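You operate a simulated robot arm through the tools that you are given. There is no shell and no other tool.

You run a simulated robot arm. Do the job below in one go: nothing can be reset, and whatever is moved stays where it is left.

## Task
Brush the chips off the mill table, then oil the ways; wipe the big steel block clean.
Fine: two strokes of the oil pump; hand brush from the mill table for the chips, blue cloth for the block; put both back. Set down upright: hand brush. What is to be rubbed or washed off counts as gone when no trace of it is left.

It is judged by the outcome, as a careful person would: the job done as asked, and still so three seconds after it is handed in. It fails if anything else is knocked over, pushed out of place, dropped, spilled or broken. Flat cloth is picked up by pressing the open fingertips on it (5 to 10 N) and closing them slowly along it; thin cloth reads only 2 to 8 mm in the jaws.

## Robot
A 6-joint arm with a two-finger parallel gripper, fixed in place. Base frame: the origin is at the foot of the arm, x ahead of it, y to its left, z up. Readings come in m, rad, newtons and seconds.
With the tool pointing down near the work surface it reaches from about 0.42 to 0.86 m from the base axis. Its first joint turns from -2.007 to 2.007 rad. Payload 4.2 kg.
The TCP is the grasp point between the finger pads, 0.023 m short of the fingertips. In the tool frame z runs along the fingers and y along their closing line. Largest opening 0.094 m; finger width 0.038, thickness 0.01; the body of the gripper, 0.054 by 0.096 m, starts 0.039 m behind the TCP.
Orientation is that of the tool frame in the base frame, as a unit quaternion [w, x, y, z]. With the fingers straight down and closing along the base's y, the tool's x points along the base's -x, its y along +y and its z along -z.

## Interface
- The arm moves only by the tool apply_moves. Its argument "increments" is a list of rows, each a list of 7 numbers: the shift along the tool's x, y, z in cm, then the turn, a rotation vector about the tool's x, y, z in rad, then the opening, from 0 (shut) to 1 (fully open). In form: [[x, y, z, ax, ay, az, claw], ...]. A call has 1 to 20 rows; each row shifts and turns the commanded pose from where the row before left it, along the tool's axes as they then stand. Rows are played at 5 a second. More than 0.05 m and 0.15 rad between two rows, or a gripper value outside its range, and nothing of the call is played. A pose out of reach is approached as far as the arm can. The call stops where the force on the tool passes 50 N (or 10 N more than at its start, if that is more) or the arm is blocked; 0.2 s more then pass. The fingers move at their own pace (about 0.108 m/s each) and stop on an object; they squeeze with about 24 N. The grip force told is the motor's: it shows also when the fingers shut on nothing. Time passes only in rows, and 0.2 s behind the last, so rows that do not move let the fingers close. It gives the time, the measured TCP pose, the force on the tool (base axes), the opening and the grip force at its end, in the units of the frame above (readings bear some noise), with the torque about the TCP (base axes, N m) and any sound that the robot's microphone picked up.
- Cameras (640 x 400 px; columns grow to the right, rows downward): "scene" is fixed at [0.2202, 0.4983, 1.508]; the picture's right is [-0.82, -0.57, 0.00], its down [-0.31, 0.45, -0.84] and it looks along [0.47, -0.69, -0.55] (base axes); focal length 214 px, centre (320, 200). "wrist" rides on the gripper at [0.086, 0.016, -0.075] in the tool frame; the picture's right is [-0.18, 0.98, 0.00], its down [-0.58, -0.11, -0.81] and it looks along [-0.79, -0.15, 0.59] (tool axes); focal length 243 px, centre (320, 200). There is no depth. A picture from a camera that has moved, and an enlarged one, comes with that camera's place and axes in the base frame and with its lens.
- snapshot(camera): a new picture of that camera. The clock stands still meanwhile.
- lift_body(by): slides the trunk up (or, below 0, down) by that many m; the arm rides with it, the base frame stays. It gives what a move gives, with no picture.
- inspect(camera, box): a new picture of the part [left, top, right, bottom] of that camera's present view, enlarged. The clock stands still meanwhile.
- hand_in(): hands the job in; it is judged then, once.

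Places have to be worked out from the pictures, the camera data and where the tool is seen. Open the gripper and draw the arm clear of the work before you hand the job in, unless the task says otherwise.

The tools are called after "Request:" by a JSON object that holds its "fn" and its "kwargs". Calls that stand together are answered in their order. apply_moves: Moves the arm, as the interface text tells. Its arguments: {"type":"object","properties":{"increments":{"type":"array","items":{"type":"array","items":{"type":"number"}}}},"required":["increments"]} The other tools are called the same way: lift_body (by) slides the trunk up or down; snapshot (camera) takes a picture; inspect (camera, box) takes an enlarged picture of a part of a camera's view; hand_in () hands the job in.

At the start:

```text
time: 0.0
tool_pos: [0.499, 0.0677, 1.4563]
tool_rot: [0.0, 0.0, 1.0, 0.0]
force: [-0.2, -0.6, 0.5]
wrist_torque: [0.02, -0.01, -0.03]
grip_width: 0.0941
gripper_force: 0.1
trunk travel left (down, up): [-0.841, 0.149]
```

scene: 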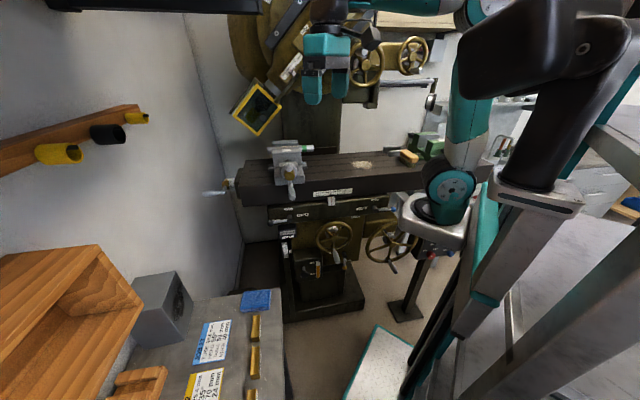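
wrist: 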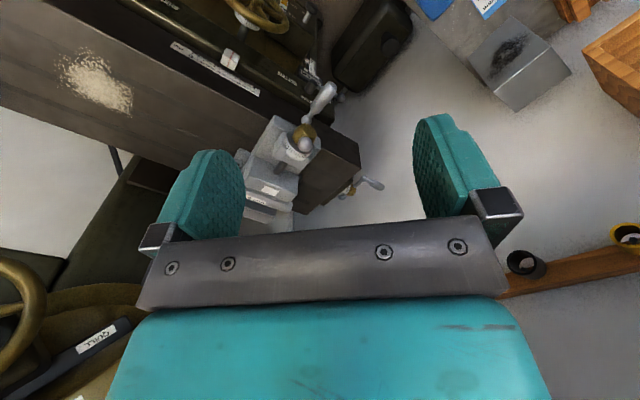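

I'll begin by looking closely at the scene before moving anything: the mill table with its chips, the brush, the oil pump, the blue cloth and the steel block.

Request:
{"fn": "inspect", "kwargs": {"camera": "scene", "box": [220, 120, 460, 270]}}

Request:
{"fn": "inspect", "kwargs": {"camera": "scene", "box": [100, 240, 340, 400]}}

Request:
{"fn": "inspect", "kwargs": {"camera": "scene", "box": [380, 80, 620, 230]}}

Request:
{"fn": "inspect", "kwargs": {"camera": "wrist", "box": [0, 0, 320, 200]}}

Request:
{"fn": "inspect", "kwargs": {"camera": "wrist", "box": [320, 0, 640, 200]}}

```text
2.67 times, centred on (340, 195) of scene
camera zoom: at [0.2202, 0.4983, 1.508], right [-0.82, -0.57, 0.0], down [-0.31, 0.45, -0.84], along [0.47, -0.69, -0.55], focal length 572 px, centre (267, 213)
```

zoom: 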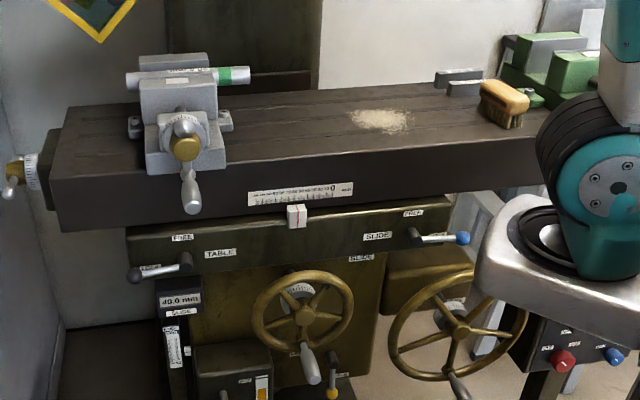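

```text
2.50 times, centred on (220, 320) of scene
camera zoom: at [0.2202, 0.4983, 1.508], right [-0.82, -0.57, 0.0], down [-0.31, 0.45, -0.84], along [0.47, -0.69, -0.55], focal length 536 px, centre (570, -100)
```

zoom: 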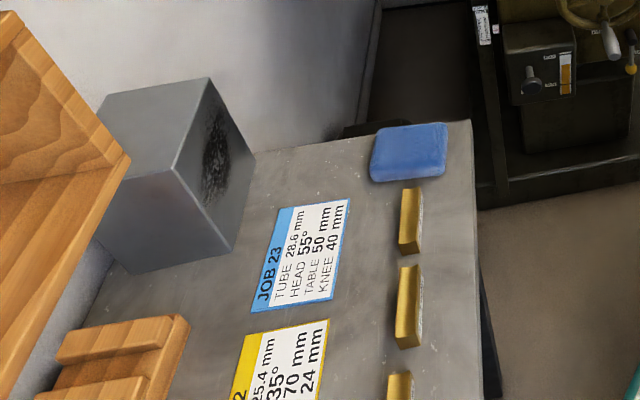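

```text
2.67 times, centred on (500, 155) of scene
camera zoom: at [0.2202, 0.4983, 1.508], right [-0.82, -0.57, 0.0], down [-0.31, 0.45, -0.84], along [0.47, -0.69, -0.55], focal length 572 px, centre (-160, 320)
```

zoom: 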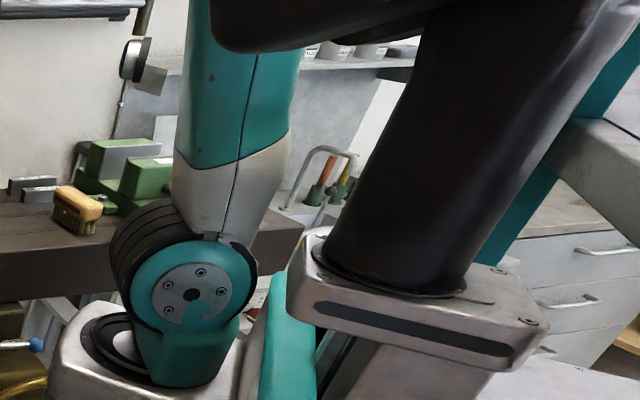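

```text
2.00 times, centred on (160, 100) of wrist
camera zoom: at [0.4115, 0.0844, 1.531], right [0.18, 0.98, 0.0], down [0.58, -0.11, 0.81], along [0.79, -0.15, -0.59], focal length 485 px, centre (640, 400)
```

zoom: 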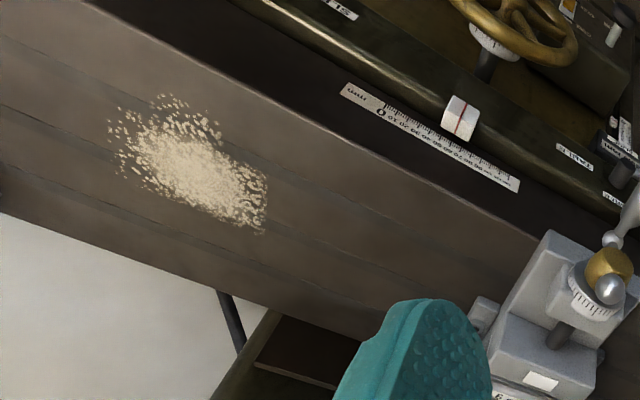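

```text
2.00 times, centred on (480, 100) of wrist
camera zoom: at [0.4115, 0.0844, 1.531], right [0.18, 0.98, 0.0], down [0.58, -0.11, 0.81], along [0.79, -0.15, -0.59], focal length 485 px, centre (0, 400)
```

zoom: 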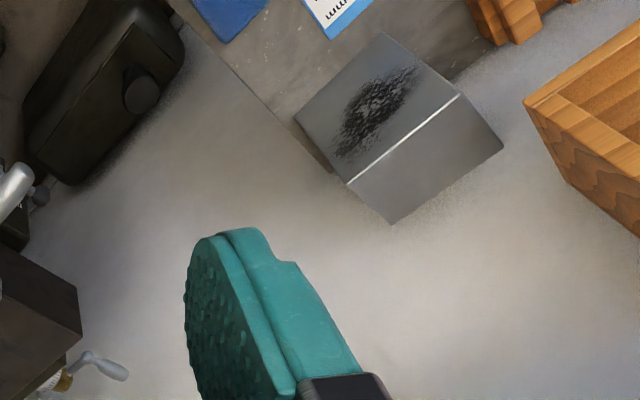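

The chips triangulate to about (0.56, -0.34, 1.115) on the mill table and the brush to about (0.40, -0.46). Next I'm enlarging the likely oil pump, the block and the brush.

Request:
{"fn": "inspect", "kwargs": {"camera": "scene", "box": [270, 220, 370, 300]}}

Request:
{"fn": "inspect", "kwargs": {"camera": "scene", "box": [380, 130, 460, 180]}}

Request:
{"fn": "inspect", "kwargs": {"camera": "scene", "box": [120, 260, 300, 370]}}

Request:
{"fn": "inspect", "kwargs": {"camera": "scene", "box": [220, 0, 440, 140]}}

Request:
{"fn": "inspect", "kwargs": {"camera": "scene", "box": [300, 140, 420, 210]}}

Request:
{"fn": "inspect", "kwargs": {"camera": "scene", "box": [0, 80, 160, 200]}}

```text
5.00 times, centred on (320, 260) of scene
camera zoom: at [0.2202, 0.4983, 1.508], right [-0.82, -0.57, 0.0], down [-0.31, 0.45, -0.84], along [0.47, -0.69, -0.55], focal length 1072 px, centre (320, -100)
```

zoom: 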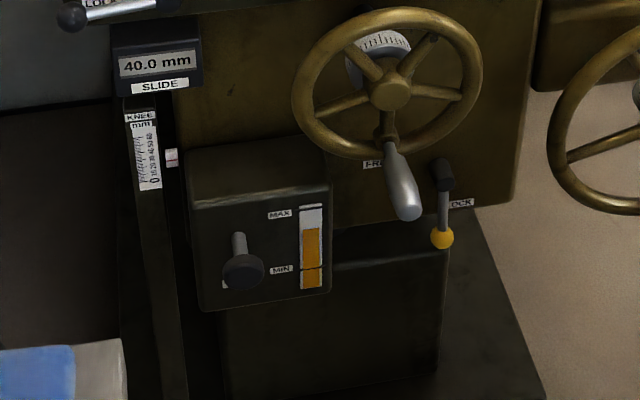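

```text
8.00 times, centred on (420, 155) of scene
camera zoom: at [0.2202, 0.4983, 1.508], right [-0.82, -0.57, 0.0], down [-0.31, 0.45, -0.84], along [0.47, -0.69, -0.55], focal length 1716 px, centre (-480, 560)
```

zoom: 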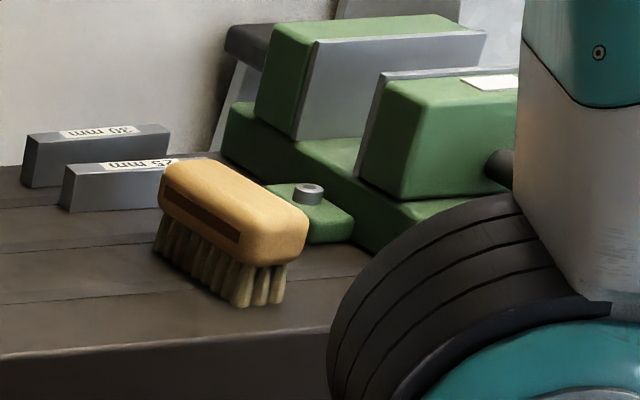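

```text
3.56 times, centred on (210, 315) of scene
camera zoom: at [0.2202, 0.4983, 1.508], right [-0.82, -0.57, 0.0], down [-0.31, 0.45, -0.84], along [0.47, -0.69, -0.55], focal length 763 px, centre (711, -209)
```

zoom: 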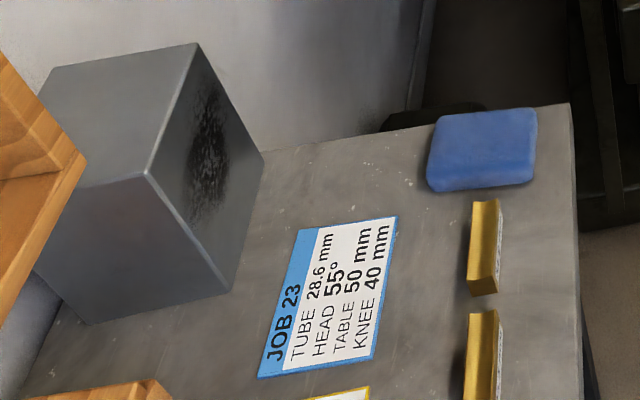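

```text
2.86 times, centred on (330, 70) of scene
camera zoom: at [0.2202, 0.4983, 1.508], right [-0.82, -0.57, 0.0], down [-0.31, 0.45, -0.84], along [0.47, -0.69, -0.55], focal length 613 px, centre (291, 571)
```

zoom: 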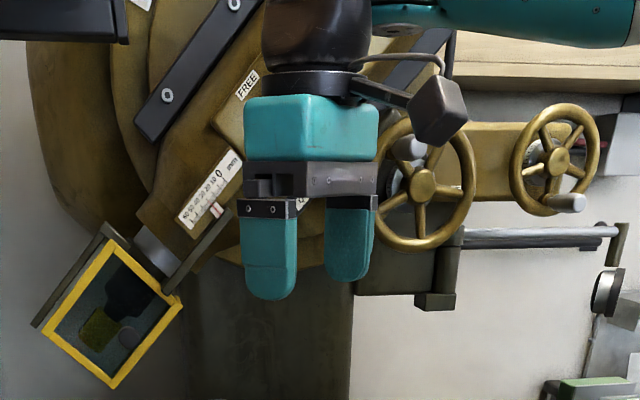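

```text
5.33 times, centred on (360, 175) of scene
camera zoom: at [0.2202, 0.4983, 1.508], right [-0.82, -0.57, 0.0], down [-0.31, 0.45, -0.84], along [0.47, -0.69, -0.55], focal length 1144 px, centre (107, 333)
```

zoom: 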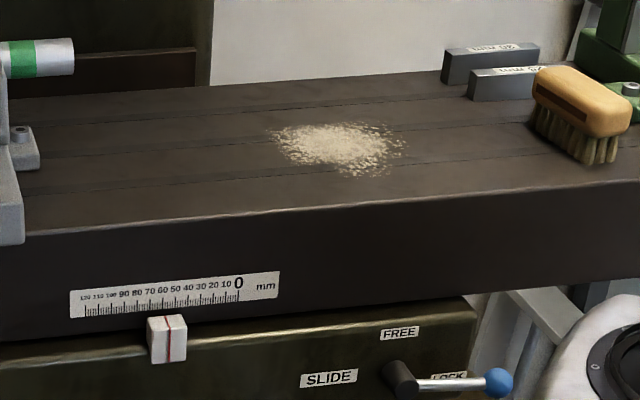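

```text
3.33 times, centred on (80, 140) of scene
camera zoom: at [0.2202, 0.4983, 1.508], right [-0.82, -0.57, 0.0], down [-0.31, 0.45, -0.84], along [0.47, -0.69, -0.55], focal length 715 px, centre (1120, 400)
```

zoom: 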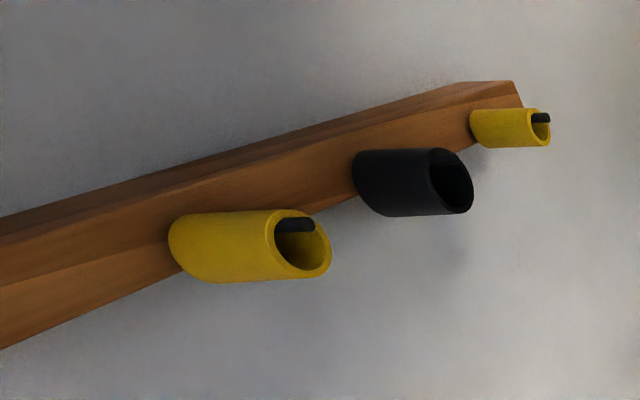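

The oil pump looks like the box with the MAX/MIN sight glass and a plunger knob on the mill's knee. I'll turn the wrist 45° in place so its camera faces the mill, then take a picture.

Request:
{"fn": "apply_moves", "kwargs": {"increments": [[0, 0, 0, 0, 0, 0.131, 1], [0, 0, 0, 0, 0, 0.131, 1], [0, 0, 0, 0, 0, 0.131, 1], [0, 0, 0, 0, 0, 0.131, 1], [0, 0, 0, 0, 0, 0.131, 1], [0, 0, 0, 0, 0, 0.131, 1]]}}

Request:
{"fn": "snapshot", "kwargs": {"camera": "wrist"}}

Request:
{"fn": "snapshot", "kwargs": {"camera": "scene"}}

```text
time: 1.4
tool_pos: [0.4977, 0.0679, 1.4555]
tool_rot: [-0.001, 0.384, 0.923, 0.001]
force: [-0.6, 0.1, 0.7]
wrist_torque: [0.02, 0.02, 0.01]
grip_width: 0.0942
gripper_force: 0.1
trunk travel left (down, up): [-0.841, 0.149]
```

```text
taken
camera wrist: at [0.4487, 0.141, 1.5313], right [0.83, 0.56, 0.0], down [0.33, -0.49, 0.81], along [0.45, -0.67, -0.59], focal length 243 px, centre (320, 200)
```

wrist: 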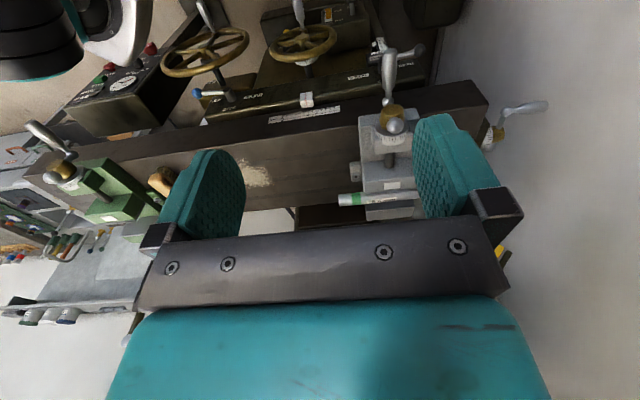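

```text
taken
```

scene: 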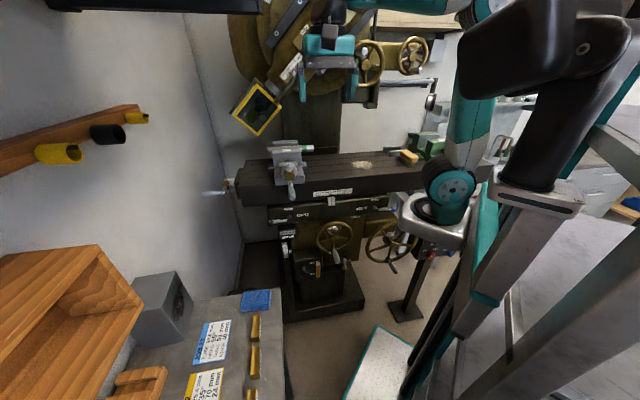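

The wrist camera now faces the mill, and the picture is upside down with its top towards the floor. I'll enlarge the pump area and the brush area in this view.

Request:
{"fn": "inspect", "kwargs": {"camera": "wrist", "box": [240, 0, 440, 125]}}

Request:
{"fn": "inspect", "kwargs": {"camera": "wrist", "box": [0, 0, 320, 200]}}

Request:
{"fn": "inspect", "kwargs": {"camera": "scene", "box": [380, 0, 640, 160]}}

```text
3.20 times, centred on (340, 62) of wrist
camera zoom: at [0.4487, 0.141, 1.5313], right [0.83, 0.56, 0.0], down [0.33, -0.49, 0.81], along [0.45, -0.67, -0.59], focal length 776 px, centre (256, 640)
```

zoom: 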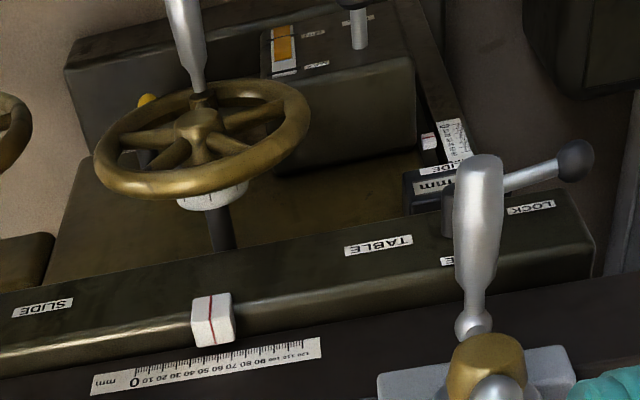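

```text
2.00 times, centred on (160, 100) of wrist
camera zoom: at [0.4487, 0.141, 1.5313], right [0.83, 0.56, 0.0], down [0.33, -0.49, 0.81], along [0.45, -0.67, -0.59], focal length 485 px, centre (640, 400)
```

zoom: 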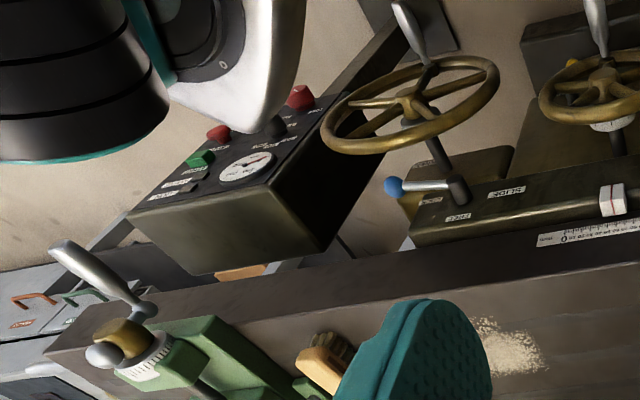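

```text
2.46 times, centred on (510, 80) of scene
camera zoom: at [0.2202, 0.4983, 1.508], right [-0.82, -0.57, 0.0], down [-0.31, 0.45, -0.84], along [0.47, -0.69, -0.55], focal length 528 px, centre (-148, 495)
```

zoom: 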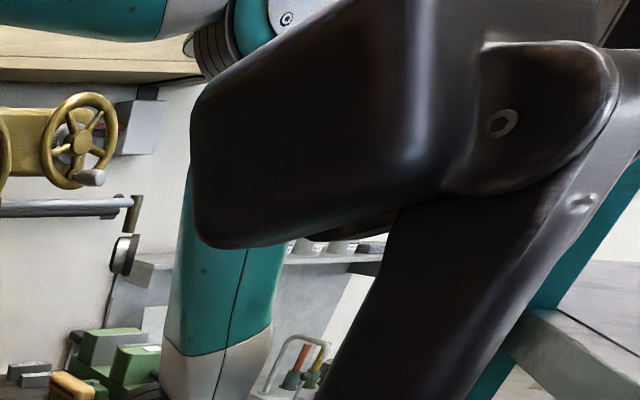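

The pump's sight glass triangulates to about (0.61, -0.07, 0.65), with the knob beside it near (0.64, 0.01, 0.68). Before going over the table I need to know how far the mill head overhangs it, so I'll tilt the tool in place and look level.

Request:
{"fn": "apply_moves", "kwargs": {"increments": [[0, 0, 0, 0, -0.13, 0, 1], [0, 0, 0, 0, -0.13, 0, 1], [0, 0, 0, 0, -0.13, 0, 1], [0, 0, 0, 0, -0.13, 0, 1]]}}

Request:
{"fn": "snapshot", "kwargs": {"camera": "wrist"}}

Request:
{"fn": "snapshot", "kwargs": {"camera": "scene"}}

```text
time: 2.4
tool_pos: [0.4996, 0.0831, 1.4975]
tool_rot: [0.201, 0.373, 0.901, -0.09]
force: [0.1, -1.2, -0.4]
wrist_torque: [-0.02, 0.06, 0.01]
grip_width: 0.0939
gripper_force: 0.0
out of reach, approached as far as the arm can: row 1, 2, 3, 4
trunk travel left (down, up): [-0.841, 0.149]
```

```text
taken
camera wrist: at [0.4327, 0.1724, 1.5282], right [0.81, 0.58, 0.07], down [0.06, -0.2, 0.98], along [0.58, -0.79, -0.19], focal length 243 px, centre (320, 200)
```

wrist: 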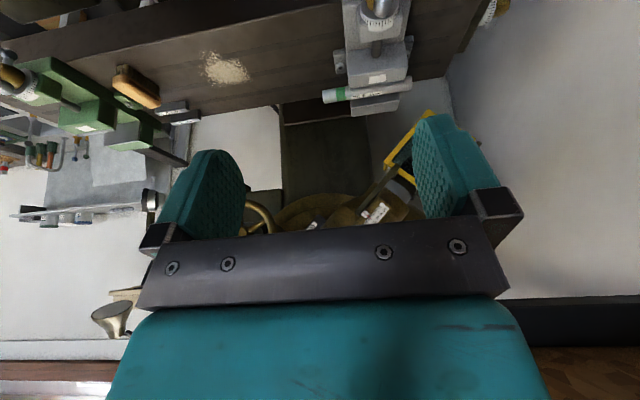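

```text
taken
```

scene: 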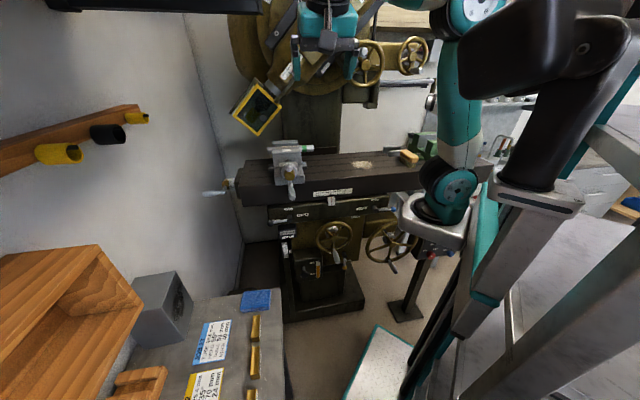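

The mill head and its guard sit around (0.80, -0.11, 1.38), well left of the chips and brush, so the space over them looks free. I'll undo the tilt and move towards the front of the table near the brush.

Request:
{"fn": "apply_moves", "kwargs": {"increments": [[0, 0, 0, 0, 0.13, 0, 1], [0, 0, 0, 0, 0.13, 0, 1], [0, 0, 0, 0, 0.13, 0, 1], [0, 0, 0, 0, 0.13, 0, 1], [-2.6, -3.7, 0.9, 0, 0, 0, 1], [-2.6, -3.7, 0.9, 0, 0, 0, 1], [-2.6, -3.7, 0.9, 0, 0, 0, 1], [-2.6, -3.7, 0.9, 0, 0, 0, 1], [-2.6, -3.7, 0.9, 0, 0, 0, 1], [-2.6, -3.7, 0.9, 0, 0, 0, 1]]}}

Request:
{"fn": "snapshot", "kwargs": {"camera": "wrist"}}

Request:
{"fn": "snapshot", "kwargs": {"camera": "scene"}}

```text
time: 4.6
tool_pos: [0.4398, -0.1873, 1.4546]
tool_rot: [-0.006, 0.384, 0.923, -0.007]
force: [0.9, 0.2, -0.5]
wrist_torque: [0.08, 0.05, -0.01]
grip_width: 0.094
gripper_force: 0.1
out of reach, approached as far as the arm can: row 4, 10
trunk travel left (down, up): [-0.841, 0.149]
```

```text
taken
camera wrist: at [0.3911, -0.1122, 1.5291], right [0.83, 0.56, -0.02], down [0.35, -0.48, 0.81], along [0.44, -0.67, -0.59], focal length 243 px, centre (320, 200)
```

wrist: 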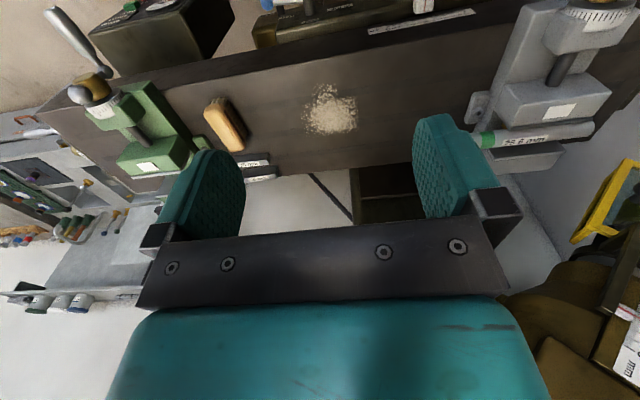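

```text
taken
```

scene: 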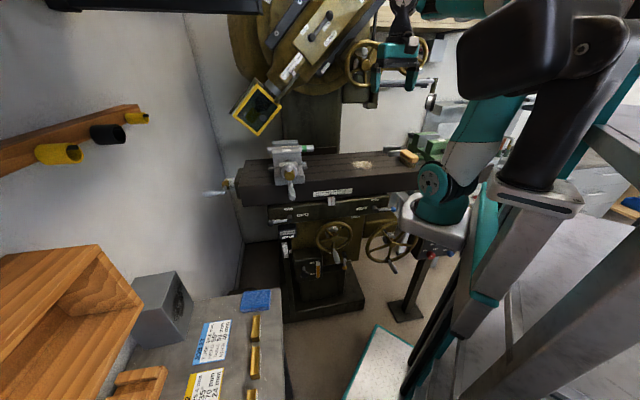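

The brush is now in clear view, and the arm seems to be at its inner or upper limit this high up. I'll enlarge the brush, the chips and their neighbours to measure them.

Request:
{"fn": "inspect", "kwargs": {"camera": "wrist", "box": [160, 60, 320, 160]}}

Request:
{"fn": "inspect", "kwargs": {"camera": "wrist", "box": [260, 50, 420, 150]}}

Request:
{"fn": "inspect", "kwargs": {"camera": "scene", "box": [380, 120, 500, 260]}}

```text
4.00 times, centred on (240, 110) of wrist
camera zoom: at [0.3911, -0.1122, 1.5291], right [0.83, 0.56, -0.02], down [0.35, -0.48, 0.81], along [0.44, -0.67, -0.59], focal length 970 px, centre (640, 560)
```

zoom: 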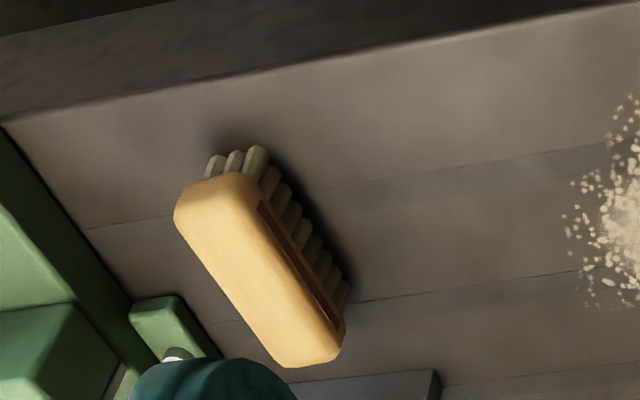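

```text
4.00 times, centred on (340, 100) of wrist
camera zoom: at [0.3911, -0.1122, 1.5291], right [0.83, 0.56, -0.02], down [0.35, -0.48, 0.81], along [0.44, -0.67, -0.59], focal length 970 px, centre (240, 600)
```

zoom: 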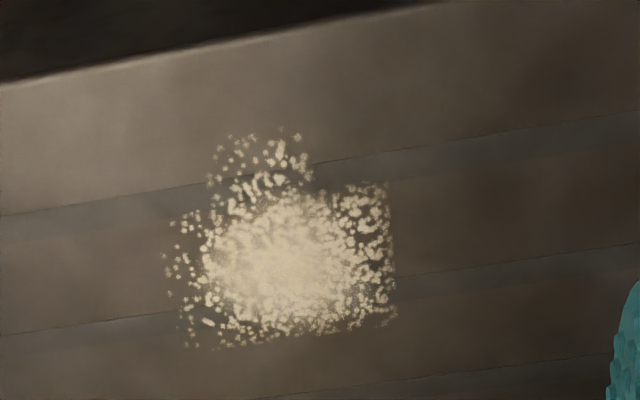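

```text
2.86 times, centred on (440, 190) of scene
camera zoom: at [0.2202, 0.4983, 1.508], right [-0.82, -0.57, 0.0], down [-0.31, 0.45, -0.84], along [0.47, -0.69, -0.55], focal length 613 px, centre (-23, 229)
```

zoom: 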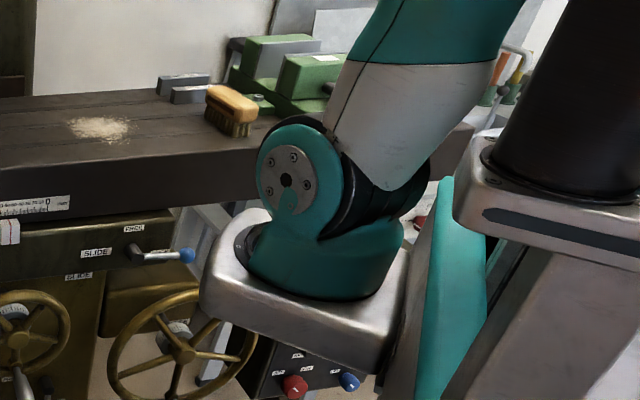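

The brush top centre is about (0.397, -0.449, 1.161), its long axis runs across the table, and it is about 38 mm wide, so my current yaw suits the grip. I'll move to about 9 cm above it with the jaws narrowed to about 60 mm.

Request:
{"fn": "apply_moves", "kwargs": {"increments": [[-1.95, -2.69, 2.56, 0, 0, 0, 1], [-1.95, -2.69, 2.56, 0, 0, 0, 1], [-1.95, -2.69, 2.56, 0, 0, 0, 1], [-1.95, -2.69, 2.56, 0, 0, 0, 0.9], [-1.95, -2.69, 2.56, 0, 0, 0, 0.8], [-1.95, -2.69, 2.56, 0, 0, 0, 0.7], [-1.95, -2.69, 2.56, 0, 0, 0, 0.65], [-1.95, -2.69, 2.56, 0, 0, 0, 0.65], [0, 0, 0, 0, 0, 0, 0.65]]}}

Request:
{"fn": "snapshot", "kwargs": {"camera": "wrist"}}

Request:
{"fn": "snapshot", "kwargs": {"camera": "scene"}}

```text
time: 6.6
tool_pos: [0.3948, -0.4512, 1.2537]
tool_rot: [-0.004, 0.383, 0.924, -0.009]
force: [0.8, -1.3, -0.6]
wrist_torque: [0.02, -0.01, 0.0]
grip_width: 0.061
gripper_force: 0.1
out of reach, approached as far as the arm can: row 1
trunk travel left (down, up): [-0.841, 0.149]
```

```text
taken
camera wrist: at [0.3454, -0.3775, 1.3284], right [0.83, 0.56, -0.02], down [0.35, -0.48, 0.81], along [0.45, -0.67, -0.59], focal length 243 px, centre (320, 200)
```

wrist: 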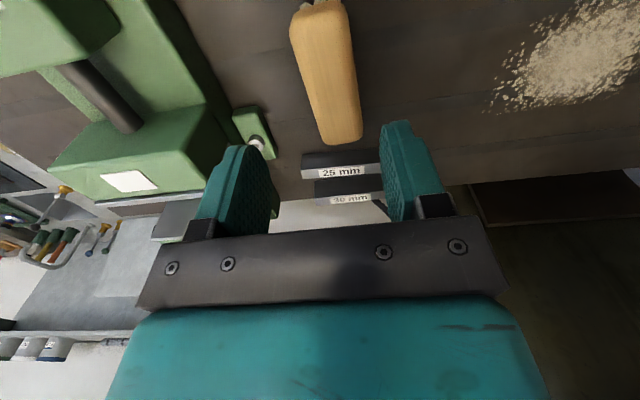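

```text
taken
```

scene: 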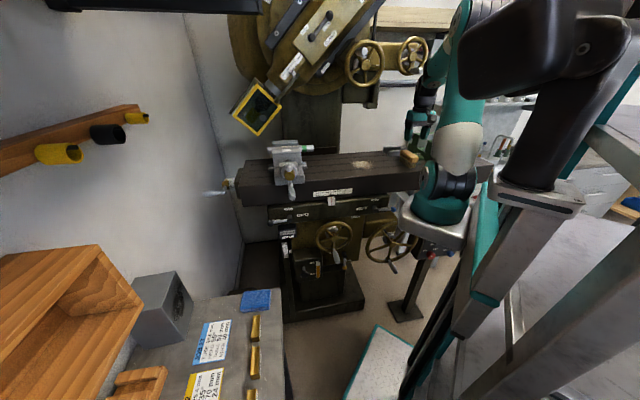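

The TCP is about 9 cm above the brush and within 4 mm of its centre line, with the green clamp clear of the left finger. I'll correct the small tilt, centre, and go down so the pads flank the wooden body.

Request:
{"fn": "apply_moves", "kwargs": {"increments": [[-0.3, 0.4, 0, -0.02, 0, 0, 0.65], [0, 0, 2.6, 0, 0, 0, 0.65], [0, 0, 2.6, 0, 0, 0, 0.65], [0, 0, 2.6, 0, 0, 0, 0.65], [0, 0, 1.6, 0, 0, 0, 0.65], [0, 0, 0, 0, 0, 0, 0.65]]}}

Request:
{"fn": "snapshot", "kwargs": {"camera": "wrist"}}

Request:
{"fn": "inspect", "kwargs": {"camera": "scene", "box": [380, 100, 480, 180]}}

```text
time: 8.0
tool_pos: [0.3994, -0.4504, 1.1593]
tool_rot: [-0.001, 0.384, 0.923, -0.001]
force: [-0.5, -0.5, 0.0]
wrist_torque: [0.01, -0.02, -0.02]
grip_width: 0.061
gripper_force: 0.1
trunk travel left (down, up): [-0.841, 0.149]
```

```text
taken
camera wrist: at [0.3493, -0.3775, 1.2348], right [0.83, 0.56, 0.0], down [0.33, -0.49, 0.81], along [0.45, -0.67, -0.59], focal length 243 px, centre (320, 200)
```

wrist: 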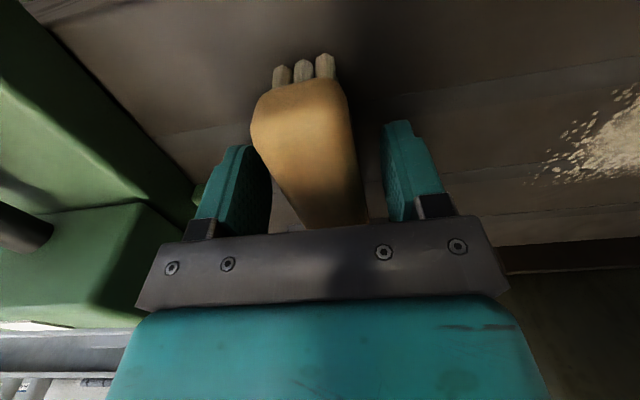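

```text
5.00 times, centred on (430, 140) of scene
camera zoom: at [0.2202, 0.4983, 1.508], right [-0.82, -0.57, 0.0], down [-0.31, 0.45, -0.84], along [0.47, -0.69, -0.55], focal length 1072 px, centre (-230, 500)
```

zoom: 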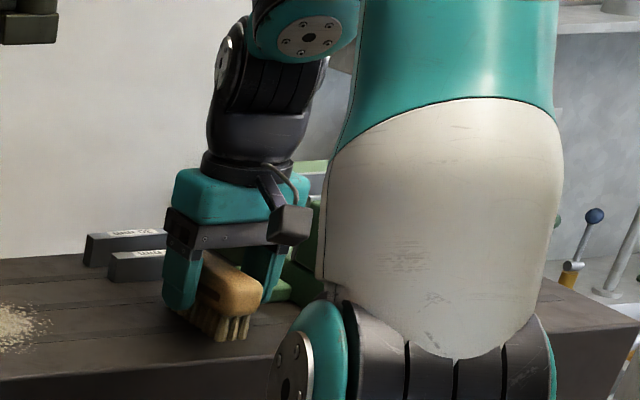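

The fingers straddle the body well. I'll go down another 8 mm and close on the brush.

Request:
{"fn": "apply_moves", "kwargs": {"increments": [[0, 0, 0.8, 0, 0, 0, 0.65], [0, 0, 0, 0, 0, 0, 0.65], [0, 0, 0, 0, 0, 0, 0.5], [0, 0, 0, 0, 0, 0, 0.4], [0, 0, 0, 0, 0, 0, 0.3], [0, 0, 0, 0, 0, 0, 0], [0, 0, 0, 0, 0, 0, 0], [0, 0, 0, 0, 0, 0, 0]]}}

Request:
{"fn": "snapshot", "kwargs": {"camera": "wrist"}}

```text
time: 9.8
tool_pos: [0.3983, -0.4519, 1.1523]
tool_rot: [0.0, 0.383, 0.924, -0.002]
force: [-0.7, 0.7, -0.4]
wrist_torque: [-0.01, -0.02, -0.01]
grip_width: 0.0355
gripper_force: 23.8
trunk travel left (down, up): [-0.841, 0.149]
```

```text
taken
camera wrist: at [0.3491, -0.3778, 1.2271], right [0.83, 0.56, 0.0], down [0.33, -0.49, 0.81], along [0.45, -0.67, -0.59], focal length 243 px, centre (320, 200)
```

wrist: 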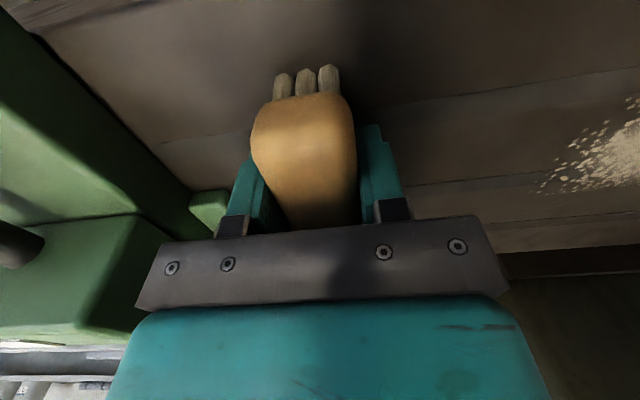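

The brush is gripped at 35.5 mm, and I note the grip pose (0.398, -0.452, 1.152) for putting it back. I'll lift it 3 cm, carry it to just before the chips and set it down lightly to feel the contact.

Request:
{"fn": "apply_moves", "kwargs": {"increments": [[0, 0, -3, 0, 0, 0, 0], [0, 4.5, 0, 0, 0, 0, 0], [0, 4.5, 0, 0, 0, 0, 0], [0, 0, 2.5, 0, 0, 0, 0], [0, 0, 0.7, 0, 0, 0, 0], [0, 0, 0, 0, 0, 0, 0]]}}

Request:
{"fn": "snapshot", "kwargs": {"camera": "wrist"}}

```text
time: 11.2
tool_pos: [0.4635, -0.3876, 1.1505]
tool_rot: [0.0, 0.384, 0.923, -0.001]
force: [-0.3, 1.8, 20.5]
wrist_torque: [0.29, 0.26, -0.05]
grip_width: 0.0357
gripper_force: 23.5
trunk travel left (down, up): [-0.841, 0.149]
```

```text
taken
camera wrist: at [0.4127, -0.3138, 1.2266], right [0.83, 0.56, 0.0], down [0.33, -0.49, 0.81], along [0.46, -0.67, -0.59], focal length 243 px, centre (320, 200)
```

wrist: 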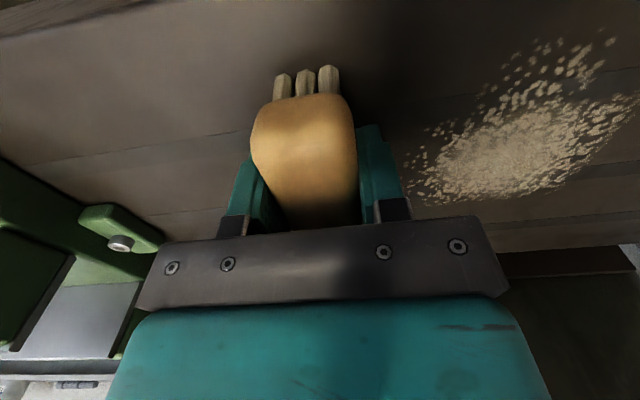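

Contact reads 20 N, which is more than needed, so I'll ease up about 1 mm. Then I'll sweep the first lane along the table through the near half of the chips.

Request:
{"fn": "apply_moves", "kwargs": {"increments": [[0, 0, -0.12, 0, 0, 0, 0], [0, 2, 0, 0, 0, 0, 0], [0, 2, 0, 0, 0, 0, 0], [0, 2, 0, 0, 0, 0, 0], [0, 2, 0, 0, 0, 0, 0], [0, 2, 0, 0, 0, 0, 0], [0, 2, 0, 0, 0, 0, 0], [0, 2, 0, 0, 0, 0, 0], [0, 2, 0, 0, 0, 0, 0], [0, 2, 0, 0, 0, 0, 0], [0, 2, 0, 0, 0, 0, 0]]}}

Request:
{"fn": "snapshot", "kwargs": {"camera": "wrist"}}

Request:
{"fn": "inspect", "kwargs": {"camera": "scene", "box": [290, 120, 450, 220]}}

```text
time: 13.6
tool_pos: [0.6034, -0.2447, 1.1517]
tool_rot: [0.0, 0.383, 0.924, 0.0]
force: [-3.0, -3.5, 13.4]
wrist_torque: [-0.34, -0.2, -0.05]
grip_width: 0.0356
gripper_force: 23.6
trunk travel left (down, up): [-0.841, 0.149]
```

```text
taken
camera wrist: at [0.554, -0.172, 1.2267], right [0.83, 0.56, 0.0], down [0.33, -0.49, 0.81], along [0.45, -0.67, -0.59], focal length 243 px, centre (320, 200)
```

wrist: 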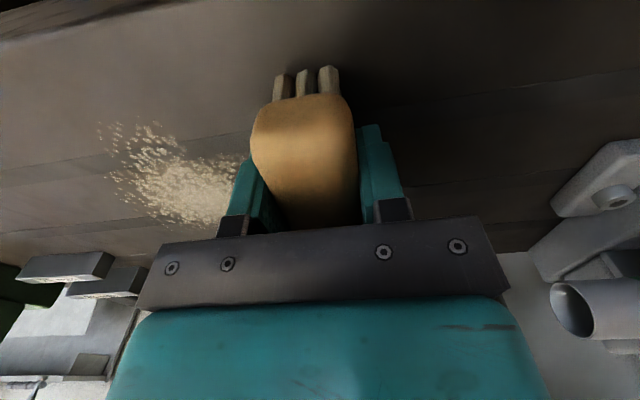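

```text
4.00 times, centred on (370, 170) of scene
camera zoom: at [0.2202, 0.4983, 1.508], right [-0.82, -0.57, 0.0], down [-0.31, 0.45, -0.84], along [0.47, -0.69, -0.55], focal length 858 px, centre (120, 320)
```

zoom: 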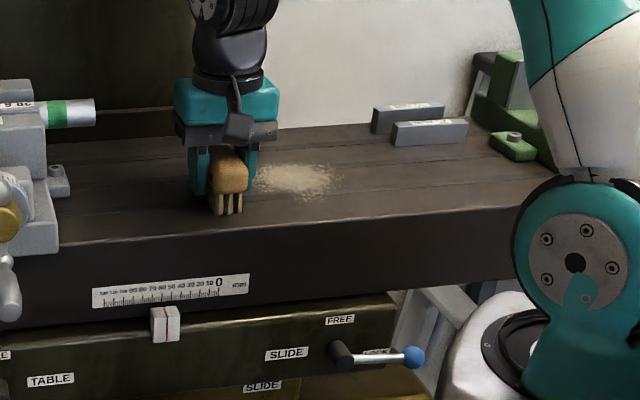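

The lane seems to have thinned the chips without clearing them. I'll enlarge the view to see exactly what the stroke did.

Request:
{"fn": "inspect", "kwargs": {"camera": "wrist", "box": [80, 90, 260, 240]}}

Request:
{"fn": "inspect", "kwargs": {"camera": "scene", "box": [340, 145, 390, 180]}}

```text
2.67 times, centred on (170, 165) of wrist
camera zoom: at [0.554, -0.172, 1.2267], right [0.83, 0.56, 0.0], down [0.33, -0.49, 0.81], along [0.45, -0.67, -0.59], focal length 647 px, centre (720, 293)
```

zoom: 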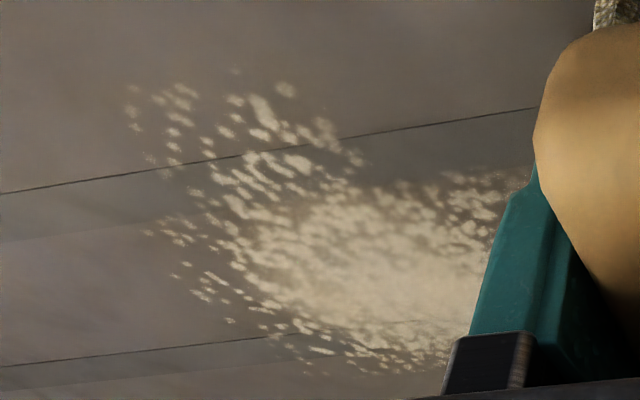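

```text
11.43 times, centred on (365, 162) of scene
camera zoom: at [0.2202, 0.4983, 1.508], right [-0.82, -0.57, 0.0], down [-0.31, 0.45, -0.84], along [0.47, -0.69, -0.55], focal length 2451 px, centre (-194, 629)
```

zoom: 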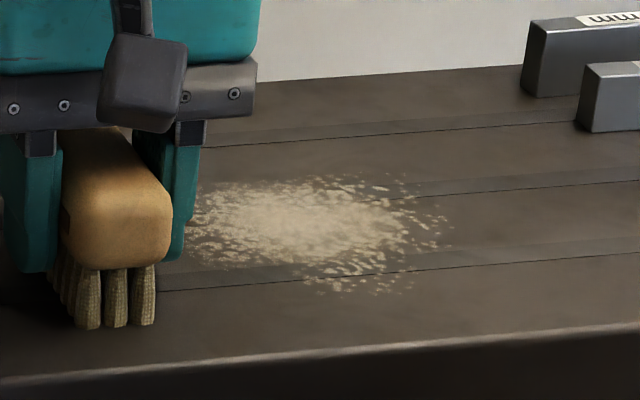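

The whole patch has faded, so strokes are working. I'll shift 5 cm towards the back of the table and sweep back over the far half.

Request:
{"fn": "apply_moves", "kwargs": {"increments": [[-2.5, 0, 0, 0, 0, 0, 0], [-2.5, 0, 0, 0, 0, 0, 0], [0, -2, 0, 0, 0, 0, 0], [0, -2, 0, 0, 0, 0, 0], [0, -2, 0, 0, 0, 0, 0], [0, -2, 0, 0, 0, 0, 0], [0, -2, 0, 0, 0, 0, 0], [0, -2, 0, 0, 0, 0, 0], [0, -2, 0, 0, 0, 0, 0], [0, -2, 0, 0, 0, 0, 0], [0, -2, 0, 0, 0, 0, 0]]}}

Request:
{"fn": "snapshot", "kwargs": {"camera": "wrist"}}

Request:
{"fn": "inspect", "kwargs": {"camera": "scene", "box": [330, 130, 410, 180]}}

```text
time: 16.0
tool_pos: [0.5125, -0.4086, 1.1524]
tool_rot: [0.0, 0.384, 0.923, 0.0]
force: [2.7, 4.3, 17.5]
wrist_torque: [-0.09, -0.24, 0.04]
grip_width: 0.0357
gripper_force: 23.4
trunk travel left (down, up): [-0.841, 0.149]
```

```text
taken
camera wrist: at [0.4619, -0.3345, 1.2265], right [0.83, 0.56, 0.0], down [0.33, -0.49, 0.81], along [0.45, -0.67, -0.59], focal length 243 px, centre (320, 200)
```

wrist: 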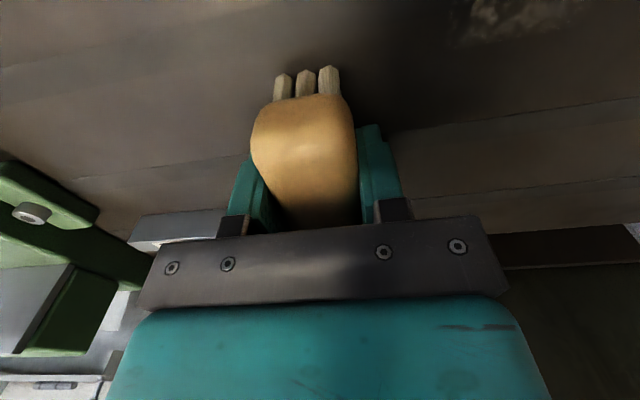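

```text
8.00 times, centred on (370, 155) of scene
camera zoom: at [0.2202, 0.4983, 1.508], right [-0.82, -0.57, 0.0], down [-0.31, 0.45, -0.84], along [0.47, -0.69, -0.55], focal length 1716 px, centre (-80, 560)
```

zoom: 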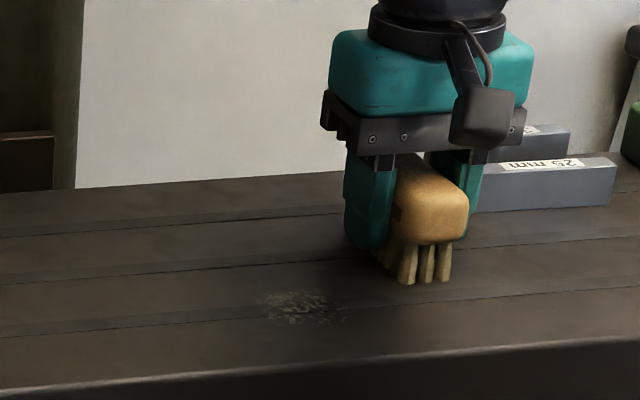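

Most of the chips are gone, with a faint remnant near the front at about a = 0.15, c = 0.60 in mill coordinates. I'll shift towards the front and sweep over it there and back.

Request:
{"fn": "apply_moves", "kwargs": {"increments": [[3.6, 0, 0, 0, 0, 0, 0], [3.6, 0, 0, 0, 0, 0, 0], [0, 2, 0, 0, 0, 0, 0], [0, 2, 0, 0, 0, 0, 0], [0, 2, 0, 0, 0, 0, 0], [0, 2, 0, 0, 0, 0, 0], [0, 2, 0, 0, 0, 0, 0], [0, 2, 0, 0, 0, 0, 0], [0, 2, 0, 0, 0, 0, 0], [0, 2, 0, 0, 0, 0, 0], [-2, 0, 0, 0, 0, 0, 0], [0, -2, 0, 0, 0, 0, 0], [0, -2, 0, 0, 0, 0, 0], [0, -2, 0, 0, 0, 0, 0], [0, -2, 0, 0, 0, 0, 0], [0, -2, 0, 0, 0, 0, 0], [0, -2, 0, 0, 0, 0, 0], [0, -2, 0, 0, 0, 0, 0], [0, -2, 0, 0, 0, 0, 0]]}}

Request:
{"fn": "snapshot", "kwargs": {"camera": "wrist"}}

Request:
{"fn": "inspect", "kwargs": {"camera": "scene", "box": [330, 130, 410, 180]}}

```text
time: 20.0
tool_pos: [0.4737, -0.3709, 1.151]
tool_rot: [-0.001, 0.383, 0.924, -0.001]
force: [-0.4, -0.6, 1.3]
wrist_torque: [-0.08, -0.06, -0.01]
grip_width: 0.0356
gripper_force: 24.5
trunk travel left (down, up): [-0.841, 0.149]
```

```text
taken
camera wrist: at [0.4251, -0.298, 1.2265], right [0.83, 0.56, 0.0], down [0.33, -0.49, 0.81], along [0.45, -0.67, -0.59], focal length 243 px, centre (320, 200)
```

wrist: 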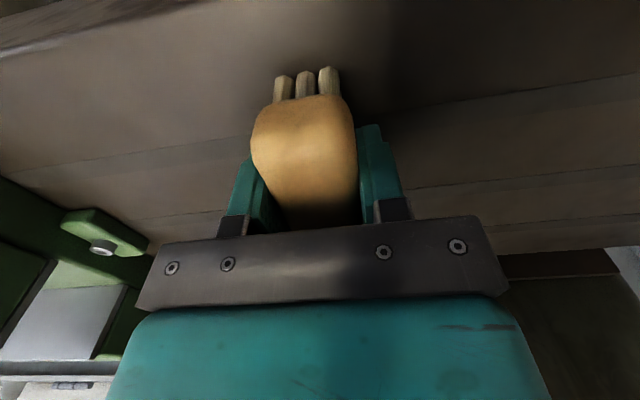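

```text
8.00 times, centred on (370, 155) of scene
camera zoom: at [0.2202, 0.4983, 1.508], right [-0.82, -0.57, 0.0], down [-0.31, 0.45, -0.84], along [0.47, -0.69, -0.55], focal length 1716 px, centre (-80, 560)
```

zoom: 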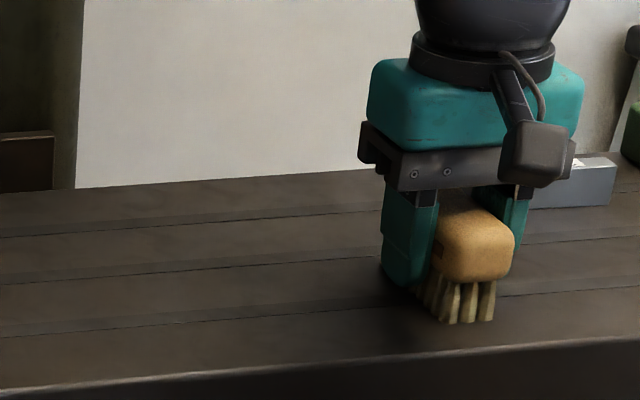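

No chips are visible now. I'll enlarge both views of the area to be sure before putting the brush back.

Request:
{"fn": "inspect", "kwargs": {"camera": "wrist", "box": [380, 0, 640, 160]}}

Request:
{"fn": "inspect", "kwargs": {"camera": "scene", "box": [335, 145, 395, 185]}}

```text
2.46 times, centred on (510, 80) of wrist
camera zoom: at [0.4251, -0.298, 1.2265], right [0.83, 0.56, 0.0], down [0.33, -0.49, 0.81], along [0.45, -0.67, -0.59], focal length 597 px, centre (-148, 495)
```

zoom: 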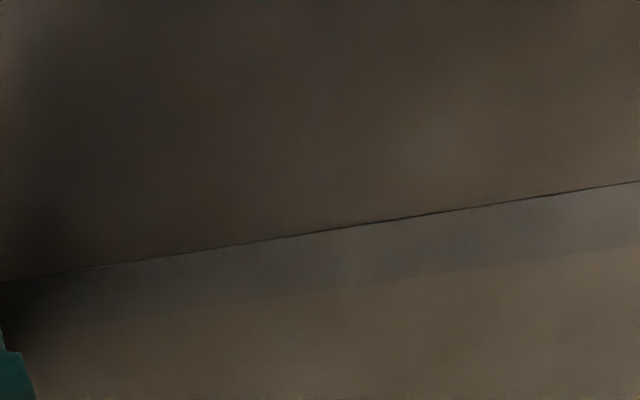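

```text
10.00 times, centred on (365, 165) of scene
camera zoom: at [0.2202, 0.4983, 1.508], right [-0.82, -0.57, 0.0], down [-0.31, 0.45, -0.84], along [0.47, -0.69, -0.55], focal length 2145 px, centre (-130, 550)
```

zoom: 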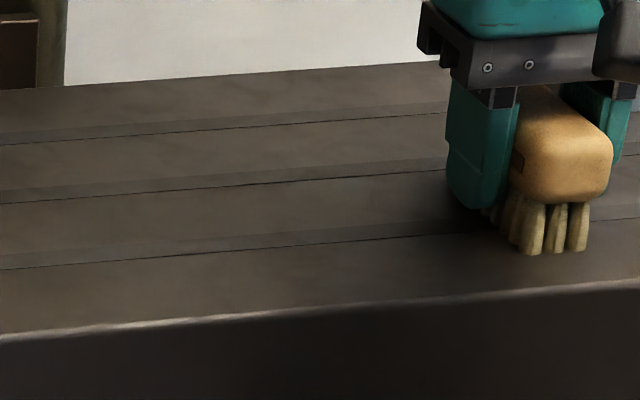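

The table looks clean. As insurance I'll make one more light pass over both lanes, pressing about 1 mm more, because the edge strips only got one stroke.

Request:
{"fn": "apply_moves", "kwargs": {"increments": [[-2.5, 0, 0.06, 0, 0, 0, 0], [-2.5, 0, 0.06, 0, 0, 0, 0], [0, 2.4, 0, 0, 0, 0, 0], [0, 2.4, 0, 0, 0, 0, 0], [0, 2.4, 0, 0, 0, 0, 0], [0, 2.4, 0, 0, 0, 0, 0], [0, 2.4, 0, 0, 0, 0, 0], [0, 2.4, 0, 0, 0, 0, 0], [0, 2.4, 0, 0, 0, 0, 0], [0, 2.4, 0, 0, 0, 0, 0], [3, 0, 0, 0, 0, 0, 0], [3.5, 0, 0, 0, 0, 0, 0], [0, -2.4, 0, 0, 0, 0, 0], [0, -2.4, 0, 0, 0, 0, 0], [0, -2.4, 0, 0, 0, 0, 0], [0, -2.4, 0, 0, 0, 0, 0], [0, -2.4, 0, 0, 0, 0, 0], [0, -2.4, 0, 0, 0, 0, 0], [0, -2.4, 0, 0, 0, 0, 0], [0, -2.4, 0, 0, 0, 0, 0]]}}

Request:
{"fn": "snapshot", "kwargs": {"camera": "wrist"}}

Request:
{"fn": "inspect", "kwargs": {"camera": "scene", "box": [330, 130, 410, 180]}}

```text
time: 24.2
tool_pos: [0.4626, -0.3606, 1.1505]
tool_rot: [-0.001, 0.383, 0.924, 0.0]
force: [2.0, 1.2, 13.9]
wrist_torque: [-0.09, -0.21, -0.01]
grip_width: 0.0356
gripper_force: 24.0
trunk travel left (down, up): [-0.841, 0.149]
```

```text
taken
camera wrist: at [0.4144, -0.2872, 1.2257], right [0.83, 0.56, 0.0], down [0.33, -0.49, 0.81], along [0.45, -0.67, -0.59], focal length 243 px, centre (320, 200)
```

wrist: 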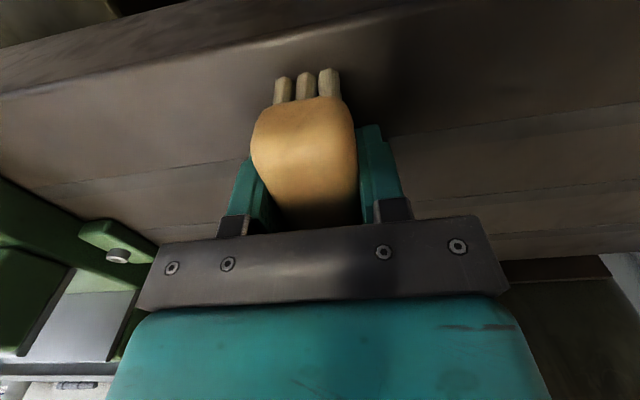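

```text
8.00 times, centred on (370, 155) of scene
camera zoom: at [0.2202, 0.4983, 1.508], right [-0.82, -0.57, 0.0], down [-0.31, 0.45, -0.84], along [0.47, -0.69, -0.55], focal length 1716 px, centre (-80, 560)
```

zoom: 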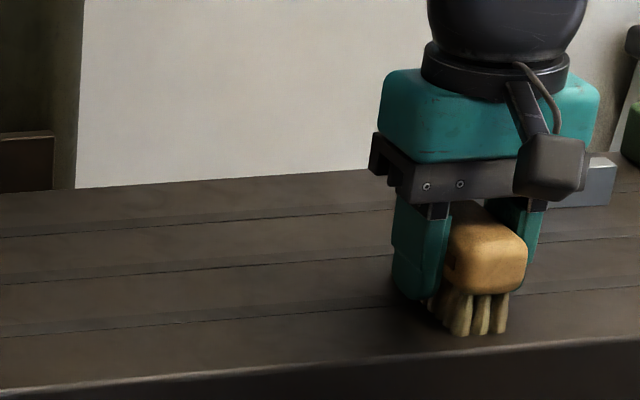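

The table is clean. I'll lift the brush 3 cm, carry it back to where it stood and lower it until it just touches.

Request:
{"fn": "apply_moves", "kwargs": {"increments": [[0, 0, -3, 0, 0, 0, 0], [-0.65, -3.66, 0, 0, 0, 0, 0], [-0.65, -3.66, 0, 0, 0, 0, 0], [-0.65, -3.66, 0, 0, 0, 0, 0], [0, 0, 2, 0, 0, 0, 0], [0, 0, 0.7, 0, 0, 0, 0], [0, 0, 0, 0, 0, 0, 0]]}}

Request:
{"fn": "snapshot", "kwargs": {"camera": "wrist"}}

```text
time: 25.8
tool_pos: [0.4003, -0.4518, 1.1534]
tool_rot: [0.0, 0.383, 0.924, -0.001]
force: [0.5, 0.0, -0.6]
wrist_torque: [0.02, 0.03, 0.0]
grip_width: 0.0354
gripper_force: 23.9
trunk travel left (down, up): [-0.841, 0.149]
```

```text
taken
camera wrist: at [0.3516, -0.3791, 1.2281], right [0.83, 0.56, 0.0], down [0.33, -0.49, 0.81], along [0.45, -0.67, -0.59], focal length 243 px, centre (320, 200)
```

wrist: 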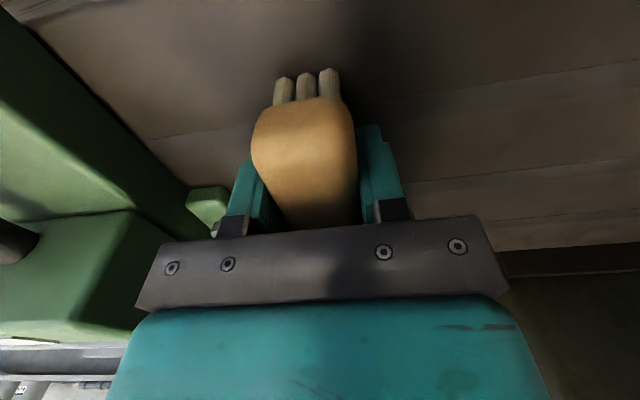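

Nothing is touching yet, so I'll lower it in 1 mm steps with a 2 mm correction to find the table.

Request:
{"fn": "apply_moves", "kwargs": {"increments": [[0.14, -0.14, 0.1, 0, 0, 0, 0], [0, 0, 0.1, 0, 0, 0, 0], [0, 0, 0, 0, 0, 0, 0]]}}

```text
time: 26.6
tool_pos: [0.3995, -0.4528, 1.1514]
tool_rot: [0.0, 0.383, 0.924, -0.001]
force: [0.2, -0.2, -1.9]
wrist_torque: [0.02, -0.03, 0.0]
grip_width: 0.0357
gripper_force: 24.2
trunk travel left (down, up): [-0.841, 0.149]
```

Still no upward force, so I'll go down another millimetre or so.

Request:
{"fn": "apply_moves", "kwargs": {"increments": [[0, 0, 0.07, 0, 0, 0, 0], [0, 0, 0.07, 0, 0, 0, 0], [0, 0, 0, 0, 0, 0, 0]]}}

```text
time: 27.4
tool_pos: [0.3975, -0.4534, 1.1509]
tool_rot: [-0.001, 0.383, 0.924, -0.001]
force: [0.2, 1.9, 11.9]
wrist_torque: [0.33, 0.23, 0.0]
grip_width: 0.0354
gripper_force: 24.4
trunk travel left (down, up): [-0.841, 0.149]
```

The brush is on the table at 12 N. I'll ease off slightly, open gently and rise straight up.

Request:
{"fn": "apply_moves", "kwargs": {"increments": [[0, 0, -0.05, 0, 0, 0, 0], [0, 0, 0, 0, 0, 0, 0.42], [0, 0, 0, 0, 0, 0, 0.5], [0, 0, 0, 0, 0, 0, 0.65], [0, 0, 0, 0, 0, 0, 0.65], [0, 0, -2, 0, 0, 0, 0.65], [0, 0, -3, 0, 0, 0, 0.65], [0, 0, -4, 0, 0, 0, 0.65], [0, 0, -4, 0, 0, 0, 0.65], [0, 0, -4, 0, 0, 0, 0.65]]}}

Request:
{"fn": "snapshot", "kwargs": {"camera": "wrist"}}

Request:
{"fn": "snapshot", "kwargs": {"camera": "scene"}}

```text
time: 29.6
tool_pos: [0.3998, -0.4526, 1.3214]
tool_rot: [-0.001, 0.383, 0.924, 0.001]
force: [-0.1, -0.2, 0.6]
wrist_torque: [0.04, 0.0, 0.0]
grip_width: 0.0611
gripper_force: 0.1
trunk travel left (down, up): [-0.841, 0.149]
```

```text
taken
camera wrist: at [0.3496, -0.3787, 1.3961], right [0.83, 0.56, 0.0], down [0.33, -0.49, 0.81], along [0.45, -0.67, -0.59], focal length 243 px, centre (320, 200)
```

wrist: 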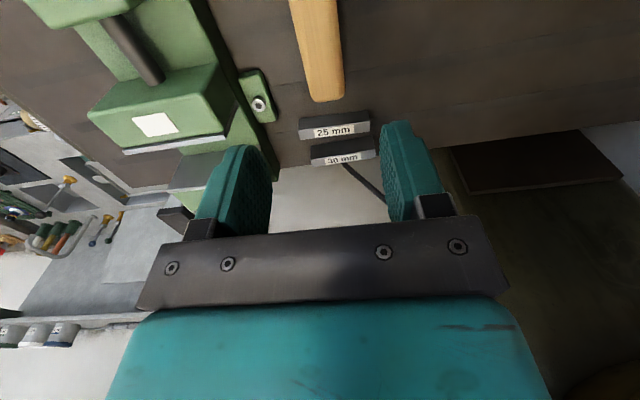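

```text
taken
```

scene: 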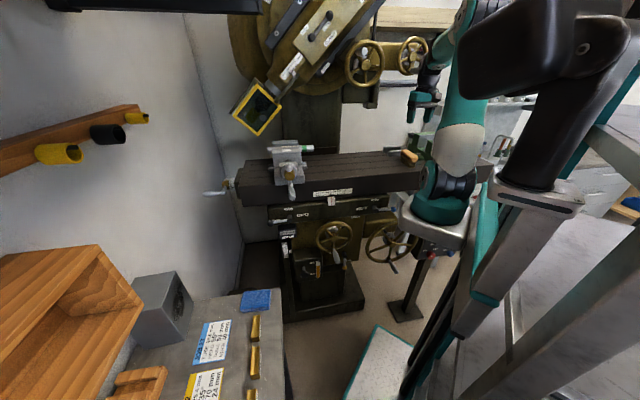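

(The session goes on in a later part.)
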